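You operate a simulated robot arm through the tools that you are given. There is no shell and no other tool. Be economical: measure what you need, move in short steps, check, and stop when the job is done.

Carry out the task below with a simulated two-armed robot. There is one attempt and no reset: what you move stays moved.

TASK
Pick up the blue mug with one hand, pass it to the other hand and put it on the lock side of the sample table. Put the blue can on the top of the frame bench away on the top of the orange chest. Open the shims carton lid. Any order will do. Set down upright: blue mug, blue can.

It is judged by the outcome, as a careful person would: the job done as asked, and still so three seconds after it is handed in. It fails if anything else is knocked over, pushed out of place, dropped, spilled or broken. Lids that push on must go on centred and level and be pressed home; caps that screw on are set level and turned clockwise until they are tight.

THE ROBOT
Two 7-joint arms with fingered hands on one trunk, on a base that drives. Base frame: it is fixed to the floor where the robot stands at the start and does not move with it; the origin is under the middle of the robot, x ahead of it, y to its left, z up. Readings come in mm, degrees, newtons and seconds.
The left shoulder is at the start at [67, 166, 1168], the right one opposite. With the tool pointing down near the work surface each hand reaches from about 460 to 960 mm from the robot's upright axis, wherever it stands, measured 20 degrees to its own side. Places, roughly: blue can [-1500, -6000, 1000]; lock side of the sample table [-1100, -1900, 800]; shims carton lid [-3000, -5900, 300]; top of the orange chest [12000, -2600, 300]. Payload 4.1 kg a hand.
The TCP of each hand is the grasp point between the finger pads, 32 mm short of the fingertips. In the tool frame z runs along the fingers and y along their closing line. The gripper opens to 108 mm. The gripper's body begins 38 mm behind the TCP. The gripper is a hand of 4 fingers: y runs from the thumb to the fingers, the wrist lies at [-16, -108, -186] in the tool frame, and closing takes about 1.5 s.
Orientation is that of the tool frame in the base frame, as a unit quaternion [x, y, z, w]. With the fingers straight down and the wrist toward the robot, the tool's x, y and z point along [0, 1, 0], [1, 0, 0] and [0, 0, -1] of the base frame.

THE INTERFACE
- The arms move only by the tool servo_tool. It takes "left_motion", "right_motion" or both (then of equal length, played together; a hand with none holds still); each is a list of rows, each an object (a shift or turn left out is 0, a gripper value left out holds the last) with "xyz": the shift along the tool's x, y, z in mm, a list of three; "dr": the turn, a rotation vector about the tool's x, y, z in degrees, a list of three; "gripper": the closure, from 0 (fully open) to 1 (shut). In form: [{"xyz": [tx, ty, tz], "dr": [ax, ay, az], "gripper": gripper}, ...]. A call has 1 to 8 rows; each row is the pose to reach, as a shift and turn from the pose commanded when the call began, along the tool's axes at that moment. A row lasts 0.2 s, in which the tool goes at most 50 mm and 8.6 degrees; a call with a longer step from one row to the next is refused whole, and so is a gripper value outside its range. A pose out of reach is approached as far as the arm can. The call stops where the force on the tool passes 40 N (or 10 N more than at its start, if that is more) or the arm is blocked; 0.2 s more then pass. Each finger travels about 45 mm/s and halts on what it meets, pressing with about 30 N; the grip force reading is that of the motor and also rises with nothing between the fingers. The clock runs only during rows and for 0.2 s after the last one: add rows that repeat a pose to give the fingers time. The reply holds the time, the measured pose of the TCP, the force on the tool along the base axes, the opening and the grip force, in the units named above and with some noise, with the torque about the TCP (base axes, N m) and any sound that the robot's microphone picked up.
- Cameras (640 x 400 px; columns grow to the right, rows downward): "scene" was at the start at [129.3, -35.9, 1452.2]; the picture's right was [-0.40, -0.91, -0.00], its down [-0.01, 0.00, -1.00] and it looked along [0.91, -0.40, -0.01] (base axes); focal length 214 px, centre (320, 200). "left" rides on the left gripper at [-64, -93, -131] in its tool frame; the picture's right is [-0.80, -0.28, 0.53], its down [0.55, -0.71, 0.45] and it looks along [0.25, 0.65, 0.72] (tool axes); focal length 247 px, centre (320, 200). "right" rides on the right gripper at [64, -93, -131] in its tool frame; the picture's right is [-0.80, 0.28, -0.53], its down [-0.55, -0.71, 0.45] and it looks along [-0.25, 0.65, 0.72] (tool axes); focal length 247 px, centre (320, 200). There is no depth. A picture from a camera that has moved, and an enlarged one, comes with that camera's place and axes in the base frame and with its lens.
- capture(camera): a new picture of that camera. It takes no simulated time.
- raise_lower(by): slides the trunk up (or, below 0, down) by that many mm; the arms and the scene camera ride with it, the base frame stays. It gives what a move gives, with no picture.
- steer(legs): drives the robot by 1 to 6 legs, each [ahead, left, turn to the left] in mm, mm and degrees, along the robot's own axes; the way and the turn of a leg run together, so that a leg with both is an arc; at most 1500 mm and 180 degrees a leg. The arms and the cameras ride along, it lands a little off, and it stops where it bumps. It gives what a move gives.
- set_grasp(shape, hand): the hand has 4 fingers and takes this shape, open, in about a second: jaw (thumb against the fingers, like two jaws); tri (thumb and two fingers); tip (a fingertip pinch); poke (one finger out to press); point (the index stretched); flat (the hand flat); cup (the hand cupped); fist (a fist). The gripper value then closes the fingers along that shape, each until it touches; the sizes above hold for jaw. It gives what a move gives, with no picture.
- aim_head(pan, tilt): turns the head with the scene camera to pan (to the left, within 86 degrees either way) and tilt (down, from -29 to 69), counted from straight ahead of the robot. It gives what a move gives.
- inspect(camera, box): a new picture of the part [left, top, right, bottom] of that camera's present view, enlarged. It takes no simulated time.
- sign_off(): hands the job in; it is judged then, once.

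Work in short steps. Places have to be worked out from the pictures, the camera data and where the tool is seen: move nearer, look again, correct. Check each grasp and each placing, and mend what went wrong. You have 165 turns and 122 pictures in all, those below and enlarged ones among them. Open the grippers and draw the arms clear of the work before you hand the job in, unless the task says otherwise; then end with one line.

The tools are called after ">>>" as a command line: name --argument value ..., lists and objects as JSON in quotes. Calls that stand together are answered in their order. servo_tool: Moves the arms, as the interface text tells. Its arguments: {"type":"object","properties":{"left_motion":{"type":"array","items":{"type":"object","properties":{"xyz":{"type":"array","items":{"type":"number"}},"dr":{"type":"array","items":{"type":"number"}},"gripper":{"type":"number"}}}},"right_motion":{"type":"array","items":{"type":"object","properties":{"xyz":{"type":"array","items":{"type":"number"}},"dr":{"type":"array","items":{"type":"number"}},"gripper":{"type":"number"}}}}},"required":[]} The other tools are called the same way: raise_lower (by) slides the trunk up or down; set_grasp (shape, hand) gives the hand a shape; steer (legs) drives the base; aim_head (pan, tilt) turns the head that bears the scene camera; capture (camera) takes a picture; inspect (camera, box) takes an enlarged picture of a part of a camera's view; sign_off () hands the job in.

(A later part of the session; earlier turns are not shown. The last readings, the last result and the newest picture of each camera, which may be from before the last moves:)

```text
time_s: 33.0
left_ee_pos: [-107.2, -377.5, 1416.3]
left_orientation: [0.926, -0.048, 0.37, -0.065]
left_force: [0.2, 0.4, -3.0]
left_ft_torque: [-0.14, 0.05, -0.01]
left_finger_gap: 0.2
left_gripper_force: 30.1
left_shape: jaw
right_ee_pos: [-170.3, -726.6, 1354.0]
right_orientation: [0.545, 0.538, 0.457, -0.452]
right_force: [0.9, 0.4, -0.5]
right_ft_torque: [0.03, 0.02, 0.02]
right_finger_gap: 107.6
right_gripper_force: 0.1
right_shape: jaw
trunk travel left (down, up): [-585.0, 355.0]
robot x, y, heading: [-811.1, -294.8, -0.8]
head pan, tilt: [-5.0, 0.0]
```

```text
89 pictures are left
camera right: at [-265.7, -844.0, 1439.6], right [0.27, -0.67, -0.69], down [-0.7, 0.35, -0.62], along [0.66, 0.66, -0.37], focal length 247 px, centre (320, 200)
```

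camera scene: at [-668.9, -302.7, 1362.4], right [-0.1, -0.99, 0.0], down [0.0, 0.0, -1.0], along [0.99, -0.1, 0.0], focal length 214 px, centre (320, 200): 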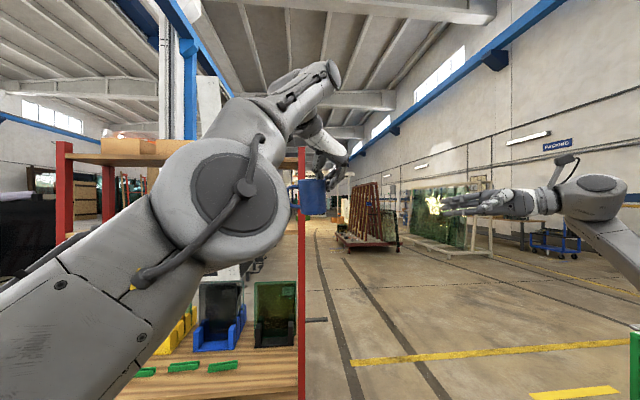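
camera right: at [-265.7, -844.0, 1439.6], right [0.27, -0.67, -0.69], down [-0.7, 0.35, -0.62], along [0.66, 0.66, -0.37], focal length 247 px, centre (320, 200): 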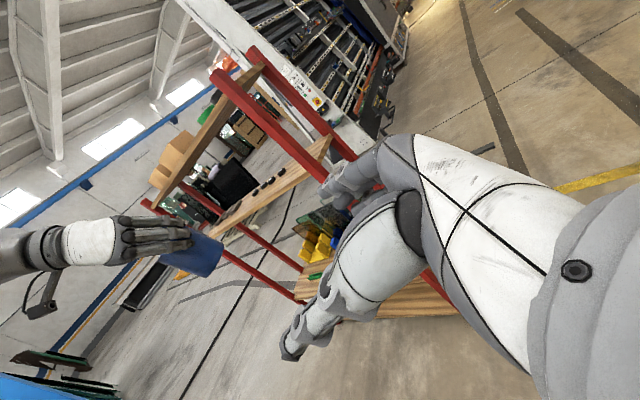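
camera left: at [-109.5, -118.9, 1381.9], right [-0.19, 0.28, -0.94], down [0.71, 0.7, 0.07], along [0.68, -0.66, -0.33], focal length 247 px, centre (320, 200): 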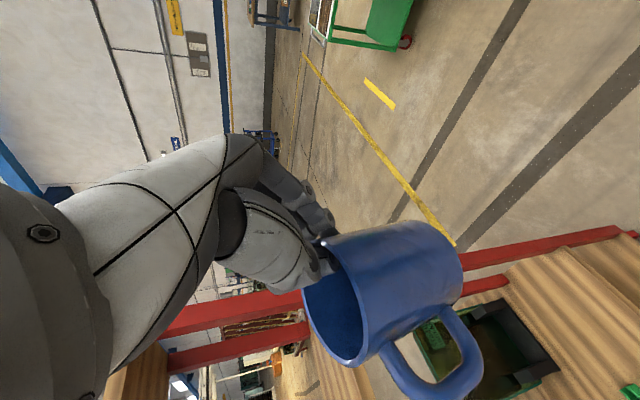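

Mug axis ≈ (-104, -342), rim z≈1414, bottom≈1327, upright. I bring the right hand to a pre-grasp 110 mm to its right.

>>> servo_tool --right_motion '[{"xyz": [12, 11, 41]}, {"xyz": [24, 22, 82]}, {"xyz": [36, 33, 123]}, {"xyz": [48, 44, 164]}, {"xyz": [61, 56, 205]}, {"xyz": [73, 67, 246]}]'

>>> capture --camera "right"

>>> inspect --camera "scene" --box '[270, 130, 430, 250]'

```text
time_s: 34.4
left_ee_pos: [-106.9, -373.7, 1415.9]
left_orientation: [0.926, -0.046, 0.37, -0.063]
left_force: [0.5, 1.1, -3.1]
left_ft_torque: [-0.11, 0.05, -0.03]
left_finger_gap: 0.1
left_gripper_force: 30.1
left_shape: jaw
right_ee_pos: [-96.1, -470.6, 1381.3]
right_orientation: [0.546, 0.538, 0.457, -0.451]
right_force: [-0.2, 0.4, 0.0]
right_ft_torque: [0.0, 0.0, 0.0]
right_finger_gap: 107.9
right_gripper_force: 0.2
right_shape: jaw
trunk travel left (down, up): [-585.0, 355.0]
robot x, y, heading: [-807.1, -294.8, -0.9]
head pan, tilt: [-5.0, 0.0]
```

```text
88 pictures are left
camera right: at [-193.2, -588.0, 1467.3], right [0.27, -0.67, -0.69], down [-0.7, 0.35, -0.62], along [0.66, 0.66, -0.37], focal length 247 px, centre (320, 200)
```

right: 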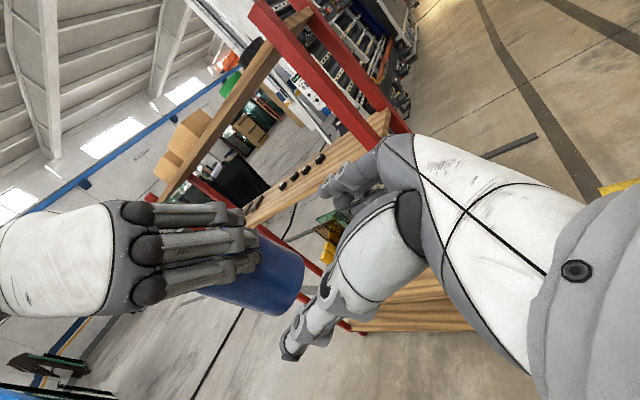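

```text
3.33 times, centred on (350, 190) of scene
camera zoom: at [-668.1, -300.5, 1362.4], right [-0.1, -0.99, 0.0], down [0.0, 0.0, -1.0], along [0.99, -0.1, 0.0], focal length 715 px, centre (220, 233)
```

zoom: 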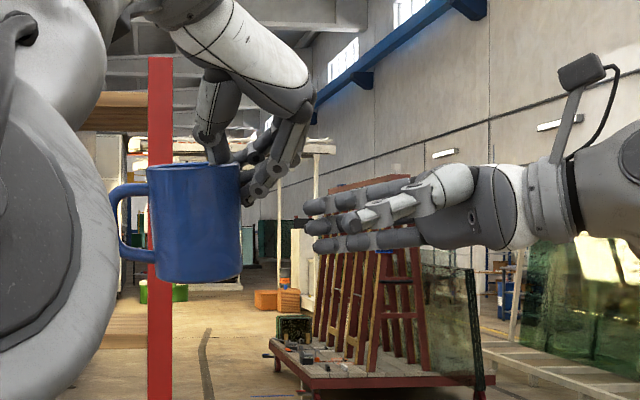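

Very clear view: left fingertips reach ~29 mm below the rim. I drop the right hand to z≈1358 with a 15° down tilt, then slide 110 mm left around the lower half of the mug.

>>> servo_tool --right_motion '[{"xyz": [-22.6, -6, 3.9], "dr": [0, -5, 0]}, {"xyz": [-22.6, -6, 3.9], "dr": [0, -5, 0]}]'

>>> servo_tool --right_motion '[{"xyz": [9.5, 0, 35]}, {"xyz": [19, 0, 71]}]'

>>> inspect --camera "scene" --box '[270, 130, 430, 250]'

>>> capture --camera "right"

```text
time_s: 35.0
left_ee_pos: [-106.2, -375.7, 1417.4]
left_orientation: [0.925, -0.048, 0.371, -0.064]
left_force: [0.6, -0.2, -3.1]
left_ft_torque: [-0.13, 0.03, 0.02]
left_finger_gap: 0.0
left_gripper_force: 30.0
left_shape: jaw
right_ee_pos: [-104.2, -472.2, 1358.9]
right_orientation: [0.564, 0.558, 0.432, -0.428]
right_force: [0.8, 0.6, -0.5]
right_ft_torque: [0.01, -0.03, 0.02]
right_finger_gap: 107.6
right_gripper_force: 0.1
right_shape: jaw
trunk travel left (down, up): [-585.0, 355.0]
robot x, y, heading: [-813.0, -292.9, -0.8]
head pan, tilt: [-5.0, 0.0]
```

```text
time_s: 35.6
left_ee_pos: [-106.7, -375.8, 1416.6]
left_orientation: [0.925, -0.047, 0.371, -0.064]
left_force: [0.3, 0.0, -2.2]
left_ft_torque: [-0.13, 0.06, 0.0]
left_finger_gap: 0.0
left_gripper_force: 30.6
left_shape: jaw
right_ee_pos: [-103.4, -398.4, 1357.5]
right_orientation: [0.564, 0.558, 0.433, -0.428]
right_force: [0.2, 0.0, -0.5]
right_ft_torque: [0.01, 0.0, 0.0]
right_finger_gap: 107.9
right_gripper_force: 0.0
right_shape: jaw
trunk travel left (down, up): [-585.0, 355.0]
robot x, y, heading: [-810.0, -292.7, -0.8]
head pan, tilt: [-5.0, 0.0]
```

```text
3.33 times, centred on (350, 190) of scene
camera zoom: at [-668.7, -300.9, 1362.5], right [-0.1, -0.99, 0.0], down [0.0, 0.0, -1.0], along [0.99, -0.1, 0.0], focal length 715 px, centre (220, 233)
```

zoom: 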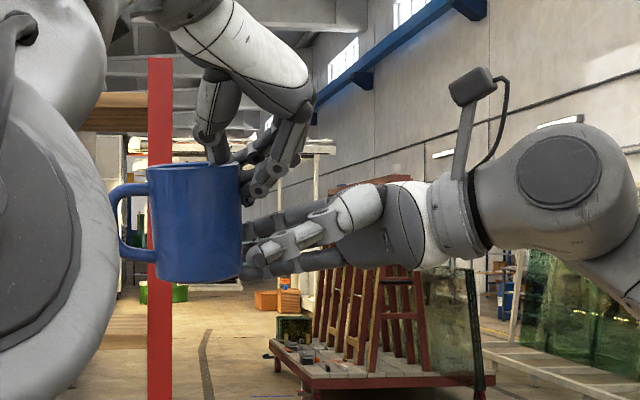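

```text
85 pictures are left
camera right: at [-198.5, -508.4, 1454.5], right [0.27, -0.72, -0.63], down [-0.7, 0.3, -0.65], along [0.66, 0.62, -0.43], focal length 247 px, centre (320, 200)
```

right: 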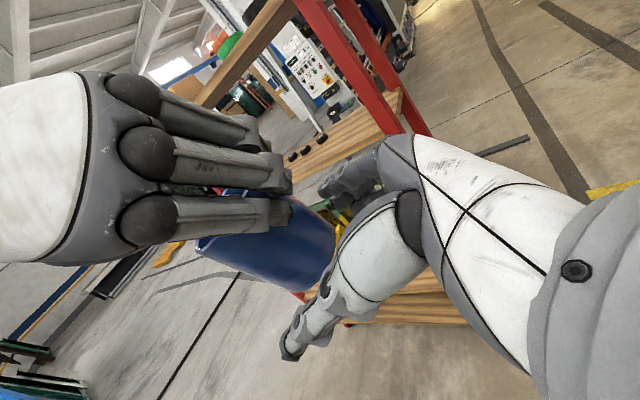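

Aligned: right fingers straddle the mug, beneath the left fingers. I slide the remaining 36 mm.

>>> servo_tool --right_motion '[{"xyz": [5, 0, 18]}, {"xyz": [9.5, 0, 35]}, {"xyz": [9.5, 0, 35]}]'

>>> inspect --camera "scene" --box '[270, 130, 430, 250]'

>>> capture --camera "right"

```text
time_s: 36.4
left_ee_pos: [-108.2, -377.7, 1416.1]
left_orientation: [0.925, -0.047, 0.37, -0.065]
left_force: [-0.3, -0.4, -4.0]
left_ft_torque: [-0.12, 0.05, -0.02]
left_finger_gap: 0.1
left_gripper_force: 29.7
left_shape: jaw
right_ee_pos: [-102.9, -362.2, 1358.7]
right_orientation: [0.565, 0.556, 0.434, -0.428]
right_force: [0.2, -0.3, 0.7]
right_ft_torque: [0.0, 0.0, -0.02]
right_finger_gap: 107.7
right_gripper_force: 0.0
right_shape: jaw
trunk travel left (down, up): [-585.0, 355.0]
robot x, y, heading: [-807.5, -292.4, -0.7]
head pan, tilt: [-5.0, 0.0]
```

```text
3.33 times, centred on (350, 190) of scene
camera zoom: at [-669.0, -303.4, 1362.5], right [-0.1, -0.99, 0.0], down [0.0, 0.0, -1.0], along [0.99, -0.1, 0.0], focal length 715 px, centre (220, 233)
```

zoom: 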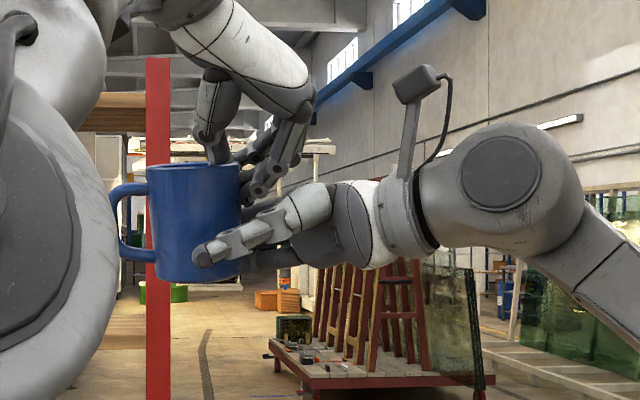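

```text
83 pictures are left
camera right: at [-198.1, -472.4, 1455.0], right [0.27, -0.72, -0.63], down [-0.7, 0.3, -0.65], along [0.66, 0.62, -0.43], focal length 247 px, centre (320, 200)
```

right: 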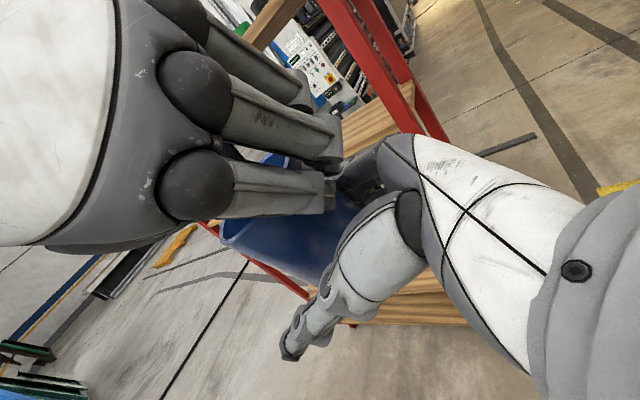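

Thumb lies across the mug's centreline. I close the right hand.

>>> servo_tool --right_motion '[{"gripper": 0.3}, {"gripper": 0.5}, {"gripper": 0.7}, {"gripper": 1}, {"gripper": 1}, {"gripper": 1}]'

>>> inspect --camera "scene" --box '[270, 130, 430, 250]'

```text
time_s: 37.8
left_ee_pos: [-107.3, -377.6, 1416.9]
left_orientation: [0.925, -0.047, 0.371, -0.064]
left_force: [-1.7, -3.6, 0.5]
left_ft_torque: [-0.19, 0.09, -0.02]
left_finger_gap: 0.0
left_gripper_force: 29.8
left_shape: jaw
right_ee_pos: [-103.3, -360.8, 1357.9]
right_orientation: [0.564, 0.558, 0.434, -0.427]
right_force: [-0.8, 4.2, -0.5]
right_ft_torque: [-0.07, -0.02, 0.01]
right_finger_gap: 65.8
right_gripper_force: 30.6
right_shape: jaw
trunk travel left (down, up): [-585.0, 355.0]
robot x, y, heading: [-812.2, -290.9, -0.8]
head pan, tilt: [-5.0, 0.0]
```

```text
3.33 times, centred on (350, 190) of scene
camera zoom: at [-668.9, -302.4, 1362.5], right [-0.1, -0.99, 0.0], down [0.0, 0.0, -1.0], along [0.99, -0.1, 0.0], focal length 715 px, centre (220, 233)
```

zoom: 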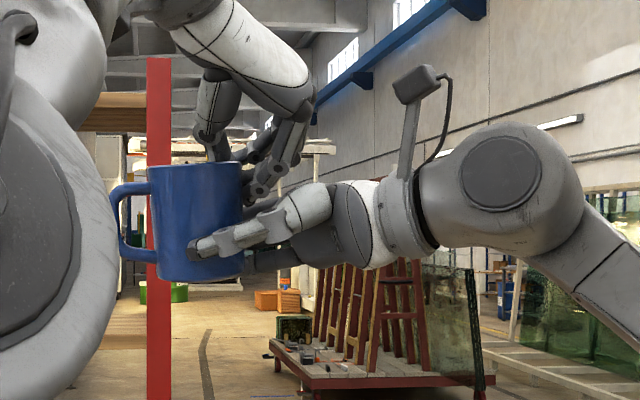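

Solid grip (gap 65.8). I open the left hand partway and see that it doesn't move.

>>> servo_tool --left_motion '[{"gripper": 0.85}, {"gripper": 0.7}, {"gripper": 0.7}, {"gripper": 0.7}]'

>>> servo_tool --left_motion '[{"xyz": [0, 0, -15]}, {"xyz": [0, 0, -30]}]'

>>> inspect --camera "scene" --box '[270, 130, 430, 250]'

```text
time_s: 38.8
left_ee_pos: [-107.5, -376.1, 1416.6]
left_orientation: [0.925, -0.047, 0.371, -0.064]
left_force: [0.8, -0.1, -0.4]
left_ft_torque: [-0.01, 0.01, 0.01]
left_finger_gap: 32.1
left_gripper_force: 0.0
left_shape: jaw
right_ee_pos: [-102.4, -361.5, 1358.6]
right_orientation: [0.564, 0.558, 0.432, -0.428]
right_force: [1.1, -0.9, 0.4]
right_ft_torque: [-0.07, 0.03, 0.0]
right_finger_gap: 65.9
right_gripper_force: 30.3
right_shape: jaw
trunk travel left (down, up): [-585.0, 355.0]
robot x, y, heading: [-809.3, -297.0, -0.7]
head pan, tilt: [-5.0, 0.0]
```

```text
time_s: 39.4
left_ee_pos: [-132.1, -396.1, 1433.0]
left_orientation: [0.924, -0.058, 0.372, -0.069]
left_force: [0.9, 1.1, 0.4]
left_ft_torque: [0.03, -0.04, -0.04]
left_finger_gap: 32.8
left_gripper_force: 0.1
left_shape: jaw
right_ee_pos: [-105.9, -363.2, 1359.0]
right_orientation: [0.564, 0.558, 0.434, -0.428]
right_force: [-0.9, -1.3, -2.9]
right_ft_torque: [-0.03, -0.05, -0.04]
right_finger_gap: 65.4
right_gripper_force: 30.4
right_shape: jaw
trunk travel left (down, up): [-585.0, 355.0]
robot x, y, heading: [-814.7, -288.9, -0.6]
head pan, tilt: [-5.0, 0.0]
```

```text
3.33 times, centred on (350, 190) of scene
camera zoom: at [-671.1, -303.3, 1362.8], right [-0.1, -0.99, 0.0], down [0.0, 0.0, -1.0], along [0.99, -0.1, 0.0], focal length 715 px, centre (220, 233)
```

zoom: 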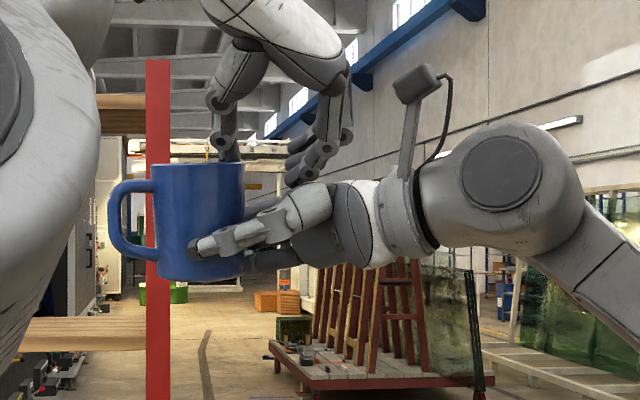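

Hand-over done. I move the right hand with the mug down and right, away from the left hand.

>>> servo_tool --right_motion '[{"xyz": [-39, 0, 10]}, {"xyz": [-77, 0, 5]}, {"xyz": [-105, 0, -36]}, {"xyz": [-125, 0, -80]}, {"xyz": [-136, 0, -119]}]'

>>> servo_tool --left_motion '[{"xyz": [0, -40, -20]}, {"xyz": [0, -80, -40]}, {"xyz": [0, -120, -60]}, {"xyz": [0, -160, -80]}]'

>>> capture --camera "scene"

```text
time_s: 40.6
left_ee_pos: [-128.7, -392.4, 1432.0]
left_orientation: [0.925, -0.055, 0.369, -0.069]
left_force: [0.2, -1.2, 0.0]
left_ft_torque: [0.04, 0.03, 0.0]
left_finger_gap: 32.5
left_gripper_force: 0.0
left_shape: jaw
right_ee_pos: [-106.1, -510.2, 1256.9]
right_orientation: [0.564, 0.556, 0.434, -0.428]
right_force: [-0.1, -0.8, -2.9]
right_ft_torque: [-0.04, -0.01, 0.02]
right_finger_gap: 65.6
right_gripper_force: 29.7
right_shape: jaw
trunk travel left (down, up): [-585.0, 355.0]
robot x, y, heading: [-807.4, -292.9, -0.5]
head pan, tilt: [-5.0, 0.0]
```

```text
time_s: 41.6
left_ee_pos: [-172.7, -239.8, 1517.4]
left_orientation: [0.925, -0.056, 0.371, -0.068]
left_force: [0.0, 0.4, 0.3]
left_ft_torque: [-0.03, 0.0, -0.03]
left_finger_gap: 32.2
left_gripper_force: 0.0
left_shape: jaw
right_ee_pos: [-107.0, -504.9, 1258.9]
right_orientation: [0.564, 0.558, 0.433, -0.427]
right_force: [-0.1, -0.3, -2.1]
right_ft_torque: [-0.09, 0.01, -0.01]
right_finger_gap: 65.8
right_gripper_force: 29.6
right_shape: jaw
trunk travel left (down, up): [-585.0, 355.0]
robot x, y, heading: [-811.2, -292.2, -0.4]
head pan, tilt: [-5.0, 0.0]
```

```text
80 pictures are left
camera scene: at [-670.2, -300.0, 1362.7], right [-0.1, -0.99, 0.0], down [0.0, 0.0, -1.0], along [0.99, -0.1, 0.0], focal length 214 px, centre (320, 200)
```

scene: 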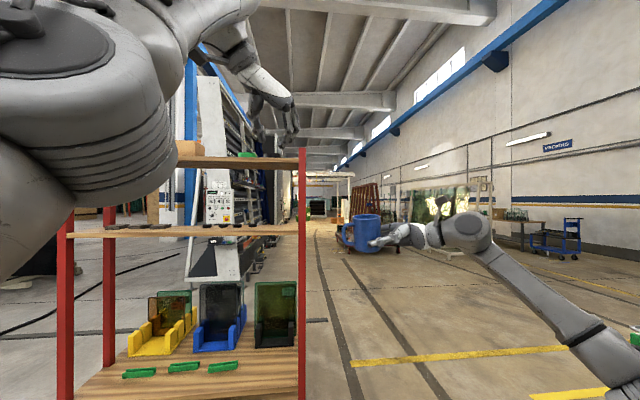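

Now I look right toward the sample table at (-1100, -1900).

>>> aim_head --pan -80 --tilt 20

>>> capture --camera "scene"

```text
time_s: 43.1
left_ee_pos: [-171.4, -244.2, 1516.5]
left_orientation: [0.925, -0.056, 0.37, -0.069]
left_force: [-0.2, 0.4, 0.2]
left_ft_torque: [-0.03, 0.01, -0.02]
left_finger_gap: 32.2
left_gripper_force: 0.1
left_shape: jaw
right_ee_pos: [-105.6, -508.5, 1256.9]
right_orientation: [0.564, 0.558, 0.433, -0.427]
right_force: [0.2, -0.2, -2.6]
right_ft_torque: [-0.05, 0.04, -0.02]
right_finger_gap: 66.0
right_gripper_force: 30.2
right_shape: jaw
trunk travel left (down, up): [-585.0, 355.0]
robot x, y, heading: [-809.1, -291.4, -0.6]
head pan, tilt: [-80.0, 20.0]
```

```text
79 pictures are left
camera scene: at [-743.4, -385.4, 1330.3], right [-0.99, -0.16, 0.0], down [-0.06, 0.34, -0.94], along [0.15, -0.93, -0.34], focal length 214 px, centre (320, 200)
```

scene: 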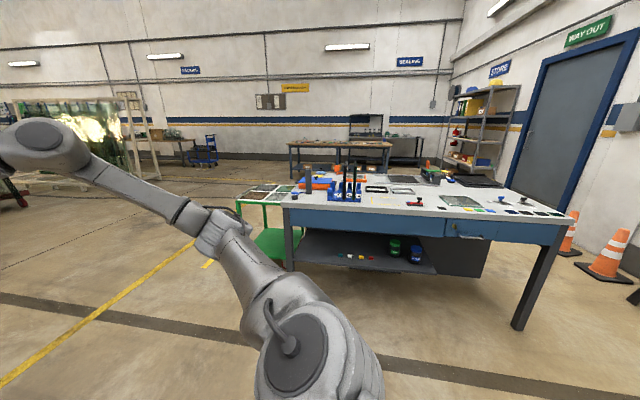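

This must be the sample table; a drawer with a keyhole is on its near long side. I zoom for details.

>>> inspect --camera "scene" --box '[280, 140, 600, 280]'

```text
2.00 times, centred on (440, 210) of scene
camera zoom: at [-743.4, -385.4, 1330.3], right [-0.99, -0.16, 0.0], down [-0.06, 0.34, -0.94], along [0.15, -0.93, -0.34], focal length 429 px, centre (80, 180)
```

zoom: 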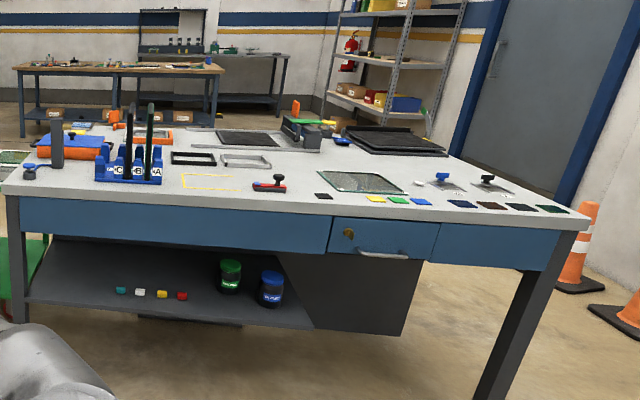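

The suggested point (-1100, -1900) projects just at the yellow outline's right end on the near (lock) side. I turn right and approach the table.

>>> steer --legs '[[0, 0, -89.5], [550, -140, 0]]'

>>> aim_head --pan 0 --tilt 35

>>> capture --camera "scene"

```text
time_s: 50.2
left_ee_pos: [-935.9, -1480.3, 1515.9]
left_orientation: [-0.607, 0.7, -0.308, -0.216]
left_force: [0.1, 0.4, -0.9]
left_ft_torque: [0.0, -0.01, 0.02]
left_finger_gap: 32.1
left_gripper_force: 0.0
left_shape: jaw
right_ee_pos: [-1202.1, -1541.2, 1258.4]
right_orientation: [0.793, -0.013, 0.609, 0.01]
right_force: [0.3, -0.3, -2.4]
right_ft_torque: [-0.01, 0.06, -0.02]
right_finger_gap: 65.3
right_gripper_force: 30.1
right_shape: jaw
trunk travel left (down, up): [-585.0, 355.0]
robot x, y, heading: [-970.2, -838.0, -92.0]
head pan, tilt: [-80.0, 20.0]
```

```text
time_s: 51.8
left_ee_pos: [-936.4, -1480.0, 1516.9]
left_orientation: [-0.608, 0.7, -0.307, -0.216]
left_force: [-0.2, 0.2, -0.3]
left_ft_torque: [-0.02, 0.02, -0.02]
left_finger_gap: 32.5
left_gripper_force: 0.0
left_shape: jaw
right_ee_pos: [-1201.3, -1540.4, 1257.5]
right_orientation: [0.793, -0.012, 0.609, 0.009]
right_force: [-0.1, -0.7, -2.3]
right_ft_torque: [0.02, 0.08, 0.03]
right_finger_gap: 65.1
right_gripper_force: 30.2
right_shape: jaw
trunk travel left (down, up): [-585.0, 355.0]
robot x, y, heading: [-971.8, -840.2, -91.9]
head pan, tilt: [0.0, 35.0]
```

```text
77 pictures are left
camera scene: at [-976.7, -980.1, 1306.4], right [-1.0, 0.03, 0.0], down [0.02, 0.57, -0.82], along [-0.03, -0.82, -0.57], focal length 214 px, centre (320, 200)
```

scene: 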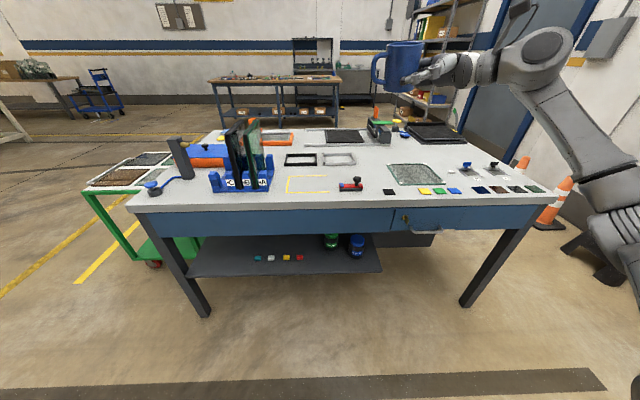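

I zoom in on the near half of the table to find clear space.

>>> inspect --camera "scene" --box '[270, 130, 450, 240]'

```text
3.56 times, centred on (360, 185) of scene
camera zoom: at [-976.7, -980.1, 1306.4], right [-1.0, 0.03, 0.0], down [0.02, 0.57, -0.82], along [-0.03, -0.82, -0.57], focal length 763 px, centre (178, 253)
```

zoom: 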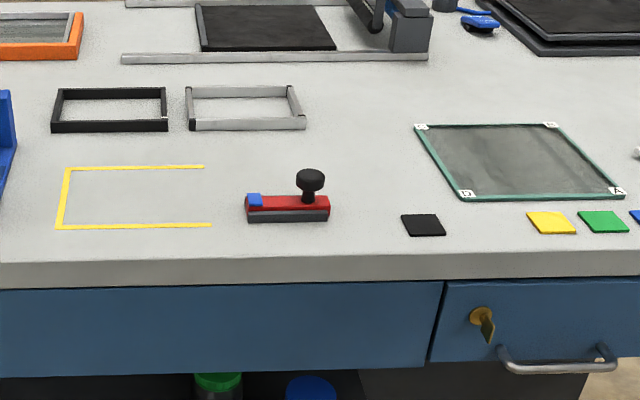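

I'll put the mug at about (-1298, -1960), between the stamp and the glass sample, near the lock. I drive 400 ahead, then yaw the hand 20° so the wrist comes over the bare front strip.

>>> steer --legs '[[400, 0, 0]]'

>>> servo_tool --right_motion '[{"dr": [-6.4, 0, 1.73]}, {"dr": [-12.9, 0, 3.5]}, {"dr": [-19.3, 0, 5.2]}]'

>>> capture --camera "scene"

>>> capture --camera "right"

```text
time_s: 54.3
left_ee_pos: [-960.9, -1884.3, 1516.7]
left_orientation: [-0.603, 0.704, -0.307, -0.218]
left_force: [-0.2, -0.3, 0.3]
left_ft_torque: [0.0, 0.02, 0.0]
left_finger_gap: 32.3
left_gripper_force: 0.2
left_shape: jaw
right_ee_pos: [-1227.3, -1942.0, 1256.9]
right_orientation: [0.793, -0.018, 0.609, 0.014]
right_force: [-1.2, -0.8, -1.7]
right_ft_torque: [0.01, 0.05, 0.03]
right_finger_gap: 65.3
right_gripper_force: 29.7
right_shape: jaw
trunk travel left (down, up): [-585.0, 355.0]
robot x, y, heading: [-986.5, -1248.5, -92.5]
head pan, tilt: [0.0, 35.0]
```

```text
time_s: 55.1
left_ee_pos: [-960.1, -1883.7, 1516.8]
left_orientation: [-0.603, 0.703, -0.307, -0.218]
left_force: [0.4, -0.3, 1.1]
left_ft_torque: [0.0, 0.02, 0.01]
left_finger_gap: 32.2
left_gripper_force: 0.1
left_shape: jaw
right_ee_pos: [-1227.3, -1942.4, 1258.8]
right_orientation: [0.778, -0.155, 0.597, 0.119]
right_force: [0.0, 1.6, -2.9]
right_ft_torque: [0.07, 0.04, 0.0]
right_finger_gap: 65.2
right_gripper_force: 29.8
right_shape: jaw
trunk travel left (down, up): [-585.0, 355.0]
robot x, y, heading: [-990.6, -1243.7, -92.7]
head pan, tilt: [0.0, 35.0]
```

```text
75 pictures are left
camera scene: at [-993.8, -1383.5, 1306.4], right [-1.0, 0.05, 0.0], down [0.03, 0.57, -0.82], along [-0.04, -0.82, -0.57], focal length 214 px, centre (320, 200)
```

scene: 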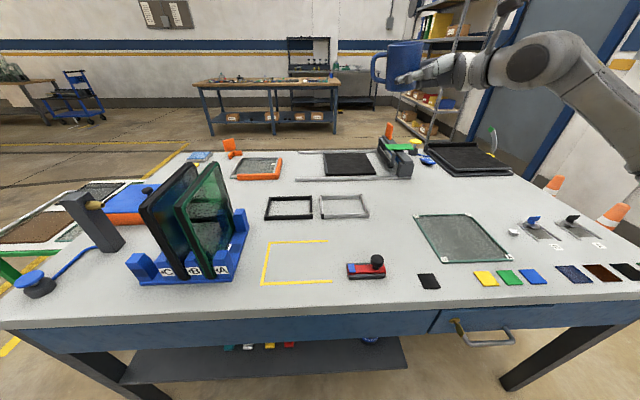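

```text
74 pictures are left
camera right: at [-1294.5, -1814.2, 1355.2], right [-0.77, 0.02, -0.63], down [0.54, 0.54, -0.65], along [0.33, -0.84, -0.43], focal length 247 px, centre (320, 200)
```

right: 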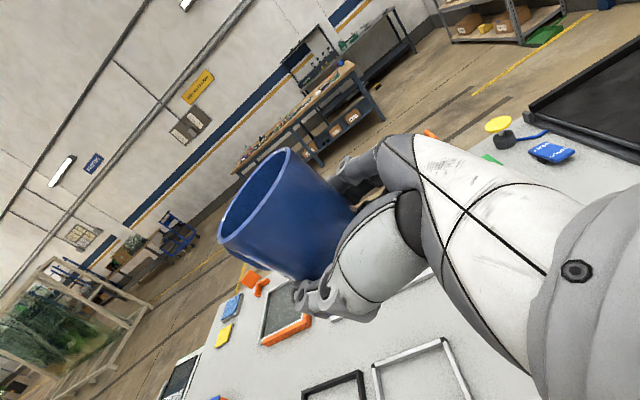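

Triangulating tile and glass corners gives table z≈846; I choose mug axis (-1253, -1859). I lower the trunk 150 and move the hand over the spot.

>>> raise_lower --by -150

>>> servo_tool --right_motion '[{"xyz": [-10, -33, -9]}, {"xyz": [-50, -66, -36]}, {"xyz": [-95, -66, -36]}, {"xyz": [-135, -66, -36]}, {"xyz": [-165, -66, -36]}]'

>>> capture --camera "scene"

>>> capture --camera "right"

```text
time_s: 56.8
left_ee_pos: [-959.8, -1885.5, 1366.7]
left_orientation: [-0.603, 0.703, -0.306, -0.218]
left_force: [-0.6, -0.6, 0.1]
left_ft_torque: [0.04, -0.01, -0.02]
left_finger_gap: 32.6
left_gripper_force: 0.0
left_shape: jaw
right_ee_pos: [-1227.3, -1942.5, 1109.2]
right_orientation: [0.778, -0.156, 0.597, 0.119]
right_force: [-0.1, 0.0, -3.5]
right_ft_torque: [0.08, 0.08, -0.03]
right_finger_gap: 65.6
right_gripper_force: 29.6
right_shape: jaw
trunk travel left (down, up): [-435.0, 505.0]
robot x, y, heading: [-983.1, -1244.3, -92.8]
head pan, tilt: [0.0, 35.0]
```

```text
refused: row 2 steps farther than a row can; nothing moved
```

```text
73 pictures are left
camera scene: at [-994.2, -1383.8, 1156.5], right [-1.0, 0.05, 0.0], down [0.03, 0.57, -0.82], along [-0.04, -0.82, -0.57], focal length 214 px, centre (320, 200)
```

scene: 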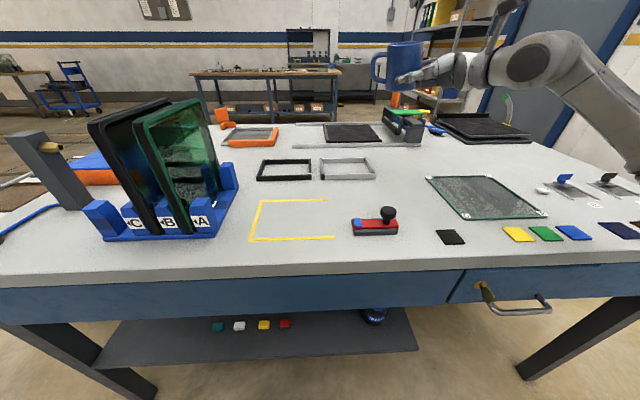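

```text
72 pictures are left
camera right: at [-1295.2, -1814.5, 1205.3], right [-0.77, 0.02, -0.63], down [0.54, 0.54, -0.65], along [0.33, -0.84, -0.43], focal length 247 px, centre (320, 200)
```

right: 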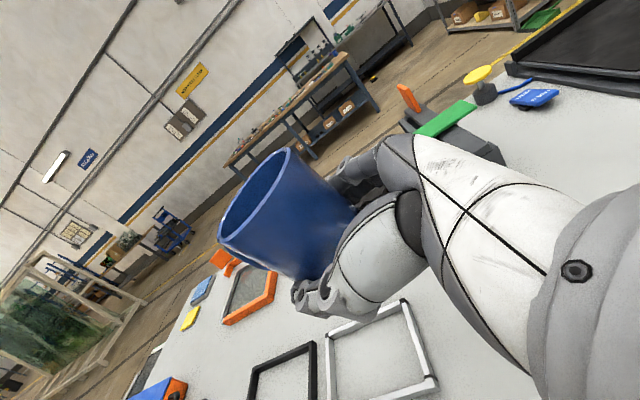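

Row too long; table height confirmed at ≈847. I resend with finer steps.

>>> servo_tool --right_motion '[{"xyz": [-5, -33, -18]}, {"xyz": [-20, -66, -36]}, {"xyz": [-60, -66, -36]}, {"xyz": [-100, -66, -36]}, {"xyz": [-135, -66, -36]}, {"xyz": [-165, -66, -36]}]'

>>> capture --camera "scene"

>>> capture --camera "right"

```text
time_s: 58.2
left_ee_pos: [-961.1, -1883.7, 1366.4]
left_orientation: [-0.604, 0.703, -0.306, -0.217]
left_force: [0.3, -0.3, 0.0]
left_ft_torque: [0.01, 0.0, 0.03]
left_finger_gap: 32.3
left_gripper_force: 0.1
left_shape: jaw
right_ee_pos: [-1274.5, -1850.5, 956.1]
right_orientation: [0.778, -0.155, 0.597, 0.119]
right_force: [-0.2, 0.4, -4.0]
right_ft_torque: [0.08, 0.09, 0.01]
right_finger_gap: 65.2
right_gripper_force: 30.5
right_shape: jaw
trunk travel left (down, up): [-435.0, 505.0]
robot x, y, heading: [-987.8, -1245.2, -92.5]
head pan, tilt: [0.0, 35.0]
```

```text
71 pictures are left
camera scene: at [-994.9, -1383.9, 1156.4], right [-1.0, 0.05, 0.0], down [0.03, 0.57, -0.82], along [-0.04, -0.82, -0.57], focal length 214 px, centre (320, 200)
```

scene: 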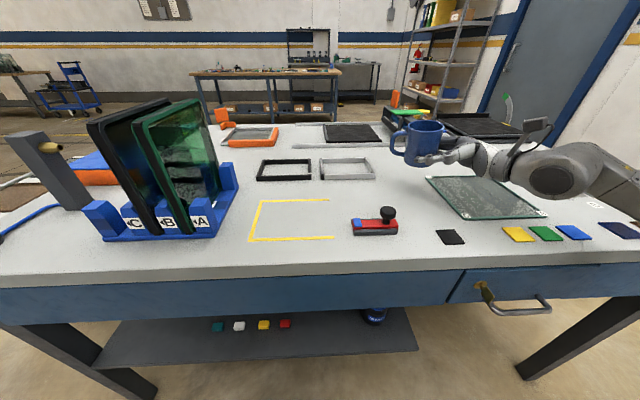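

```text
70 pictures are left
camera right: at [-1342.2, -1723.1, 1053.8], right [-0.77, 0.02, -0.63], down [0.54, 0.54, -0.65], along [0.33, -0.84, -0.43], focal length 247 px, centre (320, 200)
```

right: 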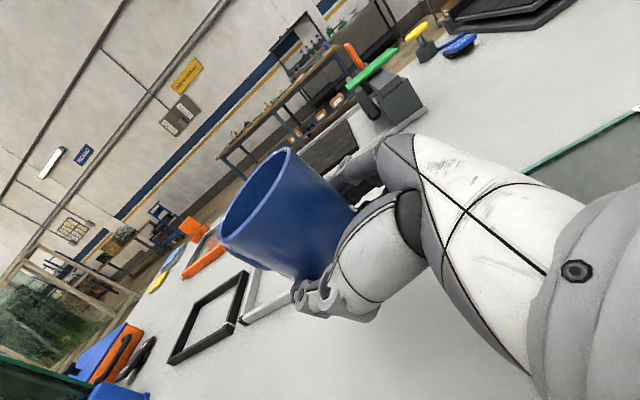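

The mug hangs over the right spot. I lower 45 mm and check the wrist and forearm clearance.

>>> servo_tool --right_motion '[{"xyz": [-22, 0, 6]}, {"xyz": [-43, 0, 12]}]'

>>> inspect --camera "scene" --box '[360, 90, 640, 270]'

```text
time_s: 58.8
left_ee_pos: [-960.5, -1884.5, 1366.7]
left_orientation: [-0.604, 0.703, -0.306, -0.217]
left_force: [-0.3, -0.4, -0.1]
left_ft_torque: [0.0, 0.0, -0.01]
left_finger_gap: 32.8
left_gripper_force: 0.0
left_shape: jaw
right_ee_pos: [-1272.3, -1850.5, 913.7]
right_orientation: [0.778, -0.154, 0.597, 0.119]
right_force: [1.2, -0.1, -2.2]
right_ft_torque: [0.05, 0.08, 0.0]
right_finger_gap: 65.1
right_gripper_force: 30.4
right_shape: jaw
trunk travel left (down, up): [-435.0, 505.0]
robot x, y, heading: [-988.9, -1242.6, -92.6]
head pan, tilt: [0.0, 35.0]
```

```text
2.22 times, centred on (500, 180) of scene
camera zoom: at [-994.3, -1384.0, 1156.4], right [-1.0, 0.05, 0.0], down [0.03, 0.57, -0.82], along [-0.04, -0.82, -0.57], focal length 477 px, centre (-80, 244)
```

zoom: 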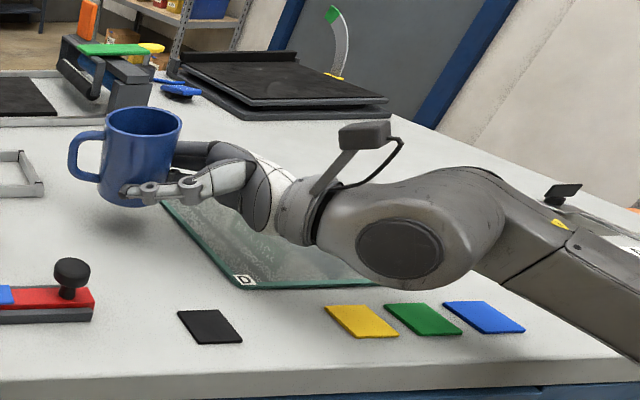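

I check the forearm/elbow relative to the table edge by panning the head right.

>>> aim_head --pan -45 --tilt 35

>>> capture --camera "scene"

```text
time_s: 60.0
left_ee_pos: [-959.8, -1884.3, 1366.2]
left_orientation: [-0.603, 0.704, -0.306, -0.217]
left_force: [-0.1, -0.3, 0.4]
left_ft_torque: [0.05, 0.01, -0.03]
left_finger_gap: 32.7
left_gripper_force: 0.1
left_shape: jaw
right_ee_pos: [-1274.1, -1850.2, 914.1]
right_orientation: [0.778, -0.155, 0.597, 0.119]
right_force: [0.2, -0.6, -3.1]
right_ft_torque: [0.11, 0.05, 0.01]
right_finger_gap: 65.2
right_gripper_force: 29.5
right_shape: jaw
trunk travel left (down, up): [-435.0, 505.0]
robot x, y, heading: [-986.4, -1245.8, -92.9]
head pan, tilt: [-45.0, 35.0]
```

```text
68 pictures are left
camera scene: at [-1055.3, -1355.4, 1156.4], right [-0.67, 0.74, 0.0], down [0.42, 0.39, -0.82], along [-0.6, -0.55, -0.57], focal length 214 px, centre (320, 200)
```

scene: 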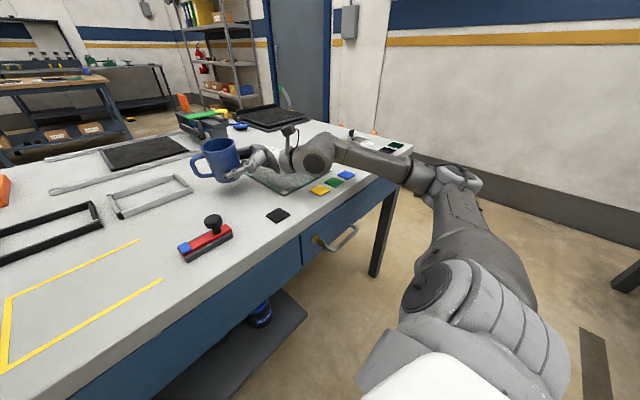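

The forearm slopes down to the elbow (z≈870) just outside the table edge; lowering more would be tight. I raise the trunk 120 and lower the hand the same amount by arm so that the elbow ends higher.

>>> raise_lower --by 120

>>> servo_tool --right_motion '[{"xyz": [-40, 0, 10.7]}, {"xyz": [-80, 0, 21.4]}, {"xyz": [-116, 0, 31]}]'

>>> capture --camera "scene"

```text
time_s: 61.5
left_ee_pos: [-961.1, -1884.5, 1486.6]
left_orientation: [-0.603, 0.703, -0.306, -0.218]
left_force: [0.0, -0.3, 0.2]
left_ft_torque: [0.0, -0.01, -0.02]
left_finger_gap: 32.6
left_gripper_force: 0.1
left_shape: jaw
right_ee_pos: [-1273.4, -1851.1, 1034.2]
right_orientation: [0.778, -0.155, 0.597, 0.119]
right_force: [0.2, 0.3, -3.1]
right_ft_torque: [0.06, 0.08, 0.01]
right_finger_gap: 65.3
right_gripper_force: 30.0
right_shape: jaw
trunk travel left (down, up): [-555.0, 385.0]
robot x, y, heading: [-986.8, -1244.5, -92.4]
head pan, tilt: [-45.0, 35.0]
```

```text
time_s: 62.2
left_ee_pos: [-961.0, -1883.7, 1485.5]
left_orientation: [-0.603, 0.704, -0.306, -0.218]
left_force: [-0.7, 0.0, 0.4]
left_ft_torque: [-0.02, 0.02, 0.02]
left_finger_gap: 32.3
left_gripper_force: 0.1
left_shape: jaw
right_ee_pos: [-1274.6, -1850.5, 913.2]
right_orientation: [0.778, -0.155, 0.597, 0.119]
right_force: [-0.4, 0.6, -2.4]
right_ft_torque: [0.04, 0.05, -0.01]
right_finger_gap: 65.2
right_gripper_force: 30.3
right_shape: jaw
trunk travel left (down, up): [-555.0, 385.0]
robot x, y, heading: [-991.1, -1247.2, -92.4]
head pan, tilt: [-45.0, 35.0]
```

```text
67 pictures are left
camera scene: at [-1055.8, -1355.5, 1276.4], right [-0.67, 0.74, 0.0], down [0.42, 0.39, -0.82], along [-0.6, -0.55, -0.57], focal length 214 px, centre (320, 200)
```

scene: 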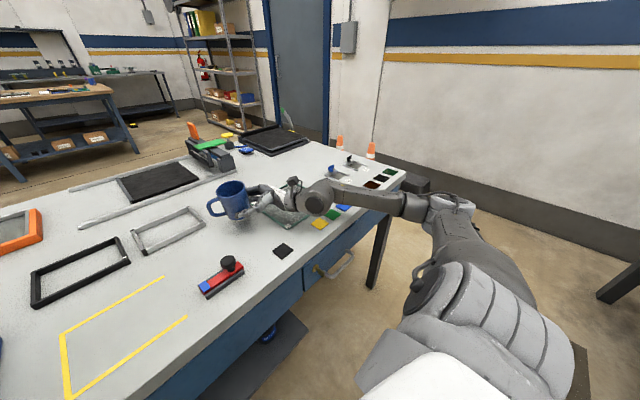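

Elbow is now at ≈923, fine. I lower slowly toward contact.

>>> servo_tool --right_motion '[{"xyz": [-14, 0, 3.7]}, {"xyz": [-24, 0, 6.4]}, {"xyz": [-27, 0, 7.2]}]'

>>> inspect --camera "scene" --box '[190, 150, 350, 250]'

```text
time_s: 63.0
left_ee_pos: [-960.9, -1884.9, 1486.3]
left_orientation: [-0.603, 0.703, -0.306, -0.218]
left_force: [0.4, -0.7, -0.6]
left_ft_torque: [0.01, -0.01, -0.01]
left_finger_gap: 32.3
left_gripper_force: 0.1
left_shape: jaw
right_ee_pos: [-1274.6, -1849.6, 885.6]
right_orientation: [0.778, -0.155, 0.597, 0.119]
right_force: [-0.4, -0.8, -2.2]
right_ft_torque: [0.03, 0.06, 0.01]
right_finger_gap: 65.0
right_gripper_force: 29.3
right_shape: jaw
trunk travel left (down, up): [-555.0, 385.0]
robot x, y, heading: [-986.5, -1243.1, -92.9]
head pan, tilt: [-45.0, 35.0]
```

```text
4.00 times, centred on (270, 200) of scene
camera zoom: at [-1055.3, -1355.3, 1276.4], right [-0.67, 0.74, 0.0], down [0.42, 0.39, -0.82], along [-0.6, -0.55, -0.57], focal length 858 px, centre (520, 200)
```

zoom: 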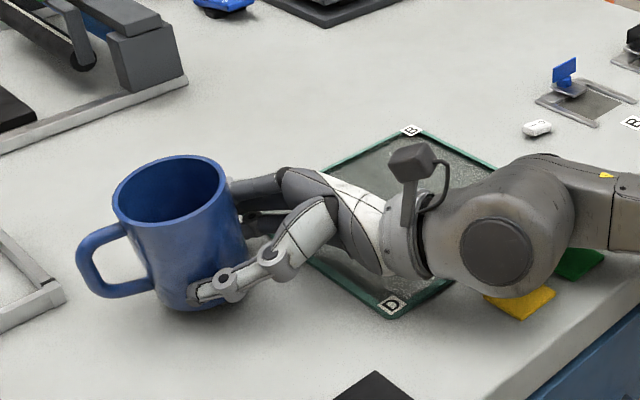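

Close to touching. I go down in 2–3 mm steps.

>>> servo_tool --right_motion '[{"xyz": [-3, 0, 0.8]}, {"xyz": [-5, 0, 1.3]}]'

>>> servo_tool --right_motion '[{"xyz": [-2, 0, 0.5]}, {"xyz": [-3, 0, 0.8]}]'

```text
time_s: 63.6
left_ee_pos: [-959.9, -1884.8, 1485.7]
left_orientation: [-0.603, 0.703, -0.306, -0.218]
left_force: [-0.4, 0.3, -0.4]
left_ft_torque: [0.01, 0.02, 0.01]
left_finger_gap: 32.2
left_gripper_force: 0.0
left_shape: jaw
right_ee_pos: [-1272.3, -1849.4, 880.9]
right_orientation: [0.778, -0.156, 0.597, 0.119]
right_force: [-0.3, 0.0, -2.6]
right_ft_torque: [0.05, 0.04, 0.01]
right_finger_gap: 65.4
right_gripper_force: 29.3
right_shape: jaw
trunk travel left (down, up): [-555.0, 385.0]
robot x, y, heading: [-984.4, -1244.1, -92.5]
head pan, tilt: [-45.0, 35.0]
```

```text
time_s: 64.2
left_ee_pos: [-960.0, -1884.7, 1485.9]
left_orientation: [-0.604, 0.703, -0.307, -0.217]
left_force: [-0.2, -0.3, -0.5]
left_ft_torque: [-0.03, 0.02, -0.02]
left_finger_gap: 32.4
left_gripper_force: 0.0
left_shape: jaw
right_ee_pos: [-1274.0, -1851.2, 878.0]
right_orientation: [0.778, -0.154, 0.597, 0.12]
right_force: [-0.2, 0.5, -1.3]
right_ft_torque: [-0.01, 0.09, 0.01]
right_finger_gap: 64.9
right_gripper_force: 29.7
right_shape: jaw
trunk travel left (down, up): [-555.0, 385.0]
robot x, y, heading: [-988.7, -1242.4, -92.5]
head pan, tilt: [-45.0, 35.0]
```

Force is starting to ease (-1.3 N); I go a couple more mm.

>>> servo_tool --right_motion '[{"xyz": [-1, 0, 0.3]}, {"xyz": [-2, 0, 0.5]}]'

>>> inspect --camera "scene" --box '[190, 150, 350, 250]'

```text
time_s: 64.8
left_ee_pos: [-960.3, -1883.7, 1486.7]
left_orientation: [-0.603, 0.703, -0.306, -0.217]
left_force: [0.3, 0.2, -0.5]
left_ft_torque: [-0.01, 0.0, -0.01]
left_finger_gap: 32.3
left_gripper_force: 0.1
left_shape: jaw
right_ee_pos: [-1273.9, -1850.0, 875.6]
right_orientation: [0.777, -0.156, 0.598, 0.121]
right_force: [0.6, -1.3, 3.0]
right_ft_torque: [-0.25, 0.02, 0.02]
right_finger_gap: 65.1
right_gripper_force: 29.8
right_shape: jaw
trunk travel left (down, up): [-555.0, 385.0]
robot x, y, heading: [-989.4, -1246.7, -92.3]
head pan, tilt: [-45.0, 35.0]
```

```text
4.00 times, centred on (270, 200) of scene
camera zoom: at [-1054.9, -1354.8, 1276.5], right [-0.67, 0.74, 0.0], down [0.42, 0.39, -0.82], along [-0.61, -0.55, -0.57], focal length 858 px, centre (520, 200)
```

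zoom: 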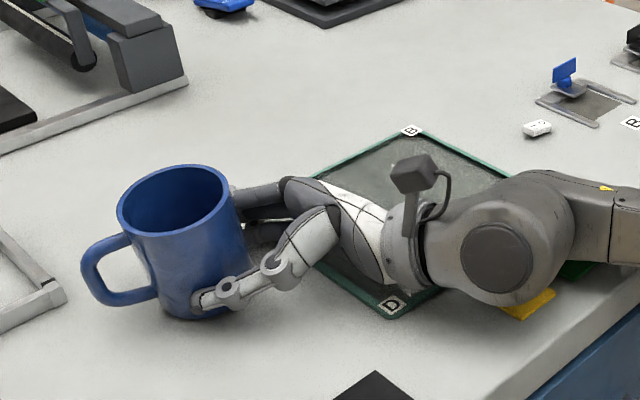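

Contact. I open the hand.

>>> servo_tool --right_motion '[{"gripper": 0.35}, {"gripper": 0.3}, {"gripper": 0.2}, {"gripper": 0.1}, {"gripper": 0}, {"gripper": 0}, {"gripper": 0}]'

>>> inspect --camera "scene" --box '[190, 150, 350, 250]'

>>> capture --camera "right"

```text
time_s: 66.5
left_ee_pos: [-958.9, -1883.7, 1488.4]
left_orientation: [-0.603, 0.703, -0.306, -0.218]
left_force: [0.5, -0.5, 0.1]
left_ft_torque: [0.01, -0.01, -0.04]
left_finger_gap: 32.2
left_gripper_force: 0.0
left_shape: jaw
right_ee_pos: [-1274.5, -1849.4, 875.9]
right_orientation: [0.778, -0.155, 0.597, 0.12]
right_force: [-0.2, 0.6, 2.2]
right_ft_torque: [-0.07, 0.0, 0.04]
right_finger_gap: 107.6
right_gripper_force: 0.1
right_shape: jaw
trunk travel left (down, up): [-555.0, 385.0]
robot x, y, heading: [-989.1, -1244.4, -92.5]
head pan, tilt: [-45.0, 35.0]
```

```text
4.00 times, centred on (270, 200) of scene
camera zoom: at [-1055.0, -1354.4, 1276.5], right [-0.67, 0.74, 0.0], down [0.42, 0.39, -0.82], along [-0.61, -0.55, -0.57], focal length 858 px, centre (520, 200)
```

zoom: 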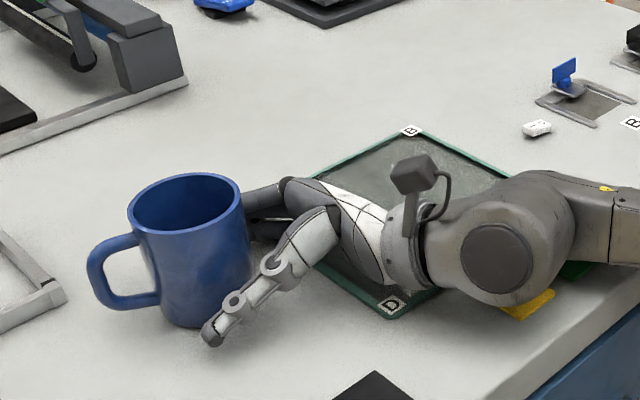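

```text
63 pictures are left
camera right: at [-1341.3, -1722.0, 972.7], right [-0.77, 0.02, -0.63], down [0.54, 0.54, -0.65], along [0.33, -0.84, -0.43], focal length 247 px, centre (320, 200)
```

right: 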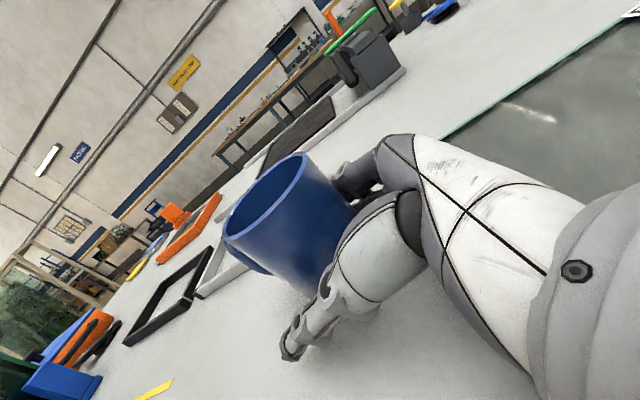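

The mug stands upright. I withdraw along the finger axis (which also rises), then lift.

>>> servo_tool --right_motion '[{"xyz": [4, 0, -15]}, {"xyz": [8, 0, -50]}, {"xyz": [12, 0, -90]}, {"xyz": [30, 0, -120]}, {"xyz": [70, 0, -120]}, {"xyz": [115, 0, -120]}, {"xyz": [160, 0, -120]}]'

>>> raise_lower --by 120

>>> capture --camera "scene"

```text
time_s: 68.0
left_ee_pos: [-959.9, -1883.3, 1486.9]
left_orientation: [-0.603, 0.703, -0.307, -0.218]
left_force: [-0.5, 0.0, 0.6]
left_ft_torque: [0.0, 0.01, -0.02]
left_finger_gap: 32.4
left_gripper_force: 0.0
left_shape: jaw
right_ee_pos: [-1339.7, -1822.2, 1061.1]
right_orientation: [0.778, -0.156, 0.597, 0.119]
right_force: [-0.2, -0.6, 0.0]
right_ft_torque: [-0.01, -0.01, 0.0]
right_finger_gap: 107.7
right_gripper_force: 0.1
right_shape: jaw
trunk travel left (down, up): [-555.0, 385.0]
robot x, y, heading: [-985.9, -1244.4, -92.4]
head pan, tilt: [-45.0, 35.0]
```

```text
time_s: 69.5
left_ee_pos: [-958.5, -1885.0, 1607.0]
left_orientation: [-0.603, 0.704, -0.307, -0.218]
left_force: [-0.6, 0.4, 0.4]
left_ft_torque: [-0.01, -0.01, -0.01]
left_finger_gap: 32.3
left_gripper_force: 0.1
left_shape: jaw
right_ee_pos: [-1339.8, -1822.3, 1181.4]
right_orientation: [0.778, -0.156, 0.597, 0.119]
right_force: [0.0, -0.2, 0.1]
right_ft_torque: [-0.01, 0.03, -0.02]
right_finger_gap: 107.6
right_gripper_force: 0.1
right_shape: jaw
trunk travel left (down, up): [-675.0, 265.0]
robot x, y, heading: [-987.4, -1241.9, -92.5]
head pan, tilt: [-45.0, 35.0]
```

```text
62 pictures are left
camera scene: at [-1055.3, -1355.2, 1396.4], right [-0.67, 0.74, 0.0], down [0.42, 0.39, -0.82], along [-0.6, -0.55, -0.57], focal length 214 px, centre (320, 200)
```

scene: 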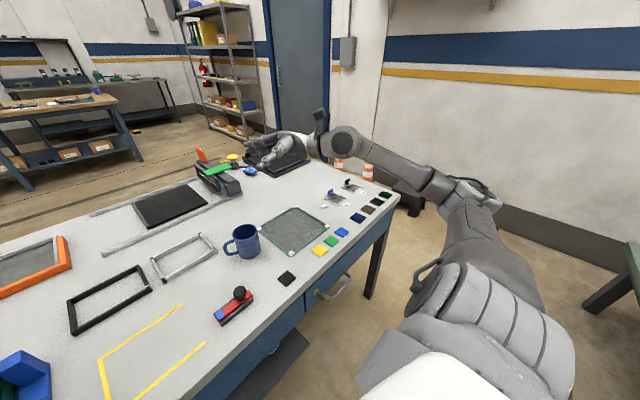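

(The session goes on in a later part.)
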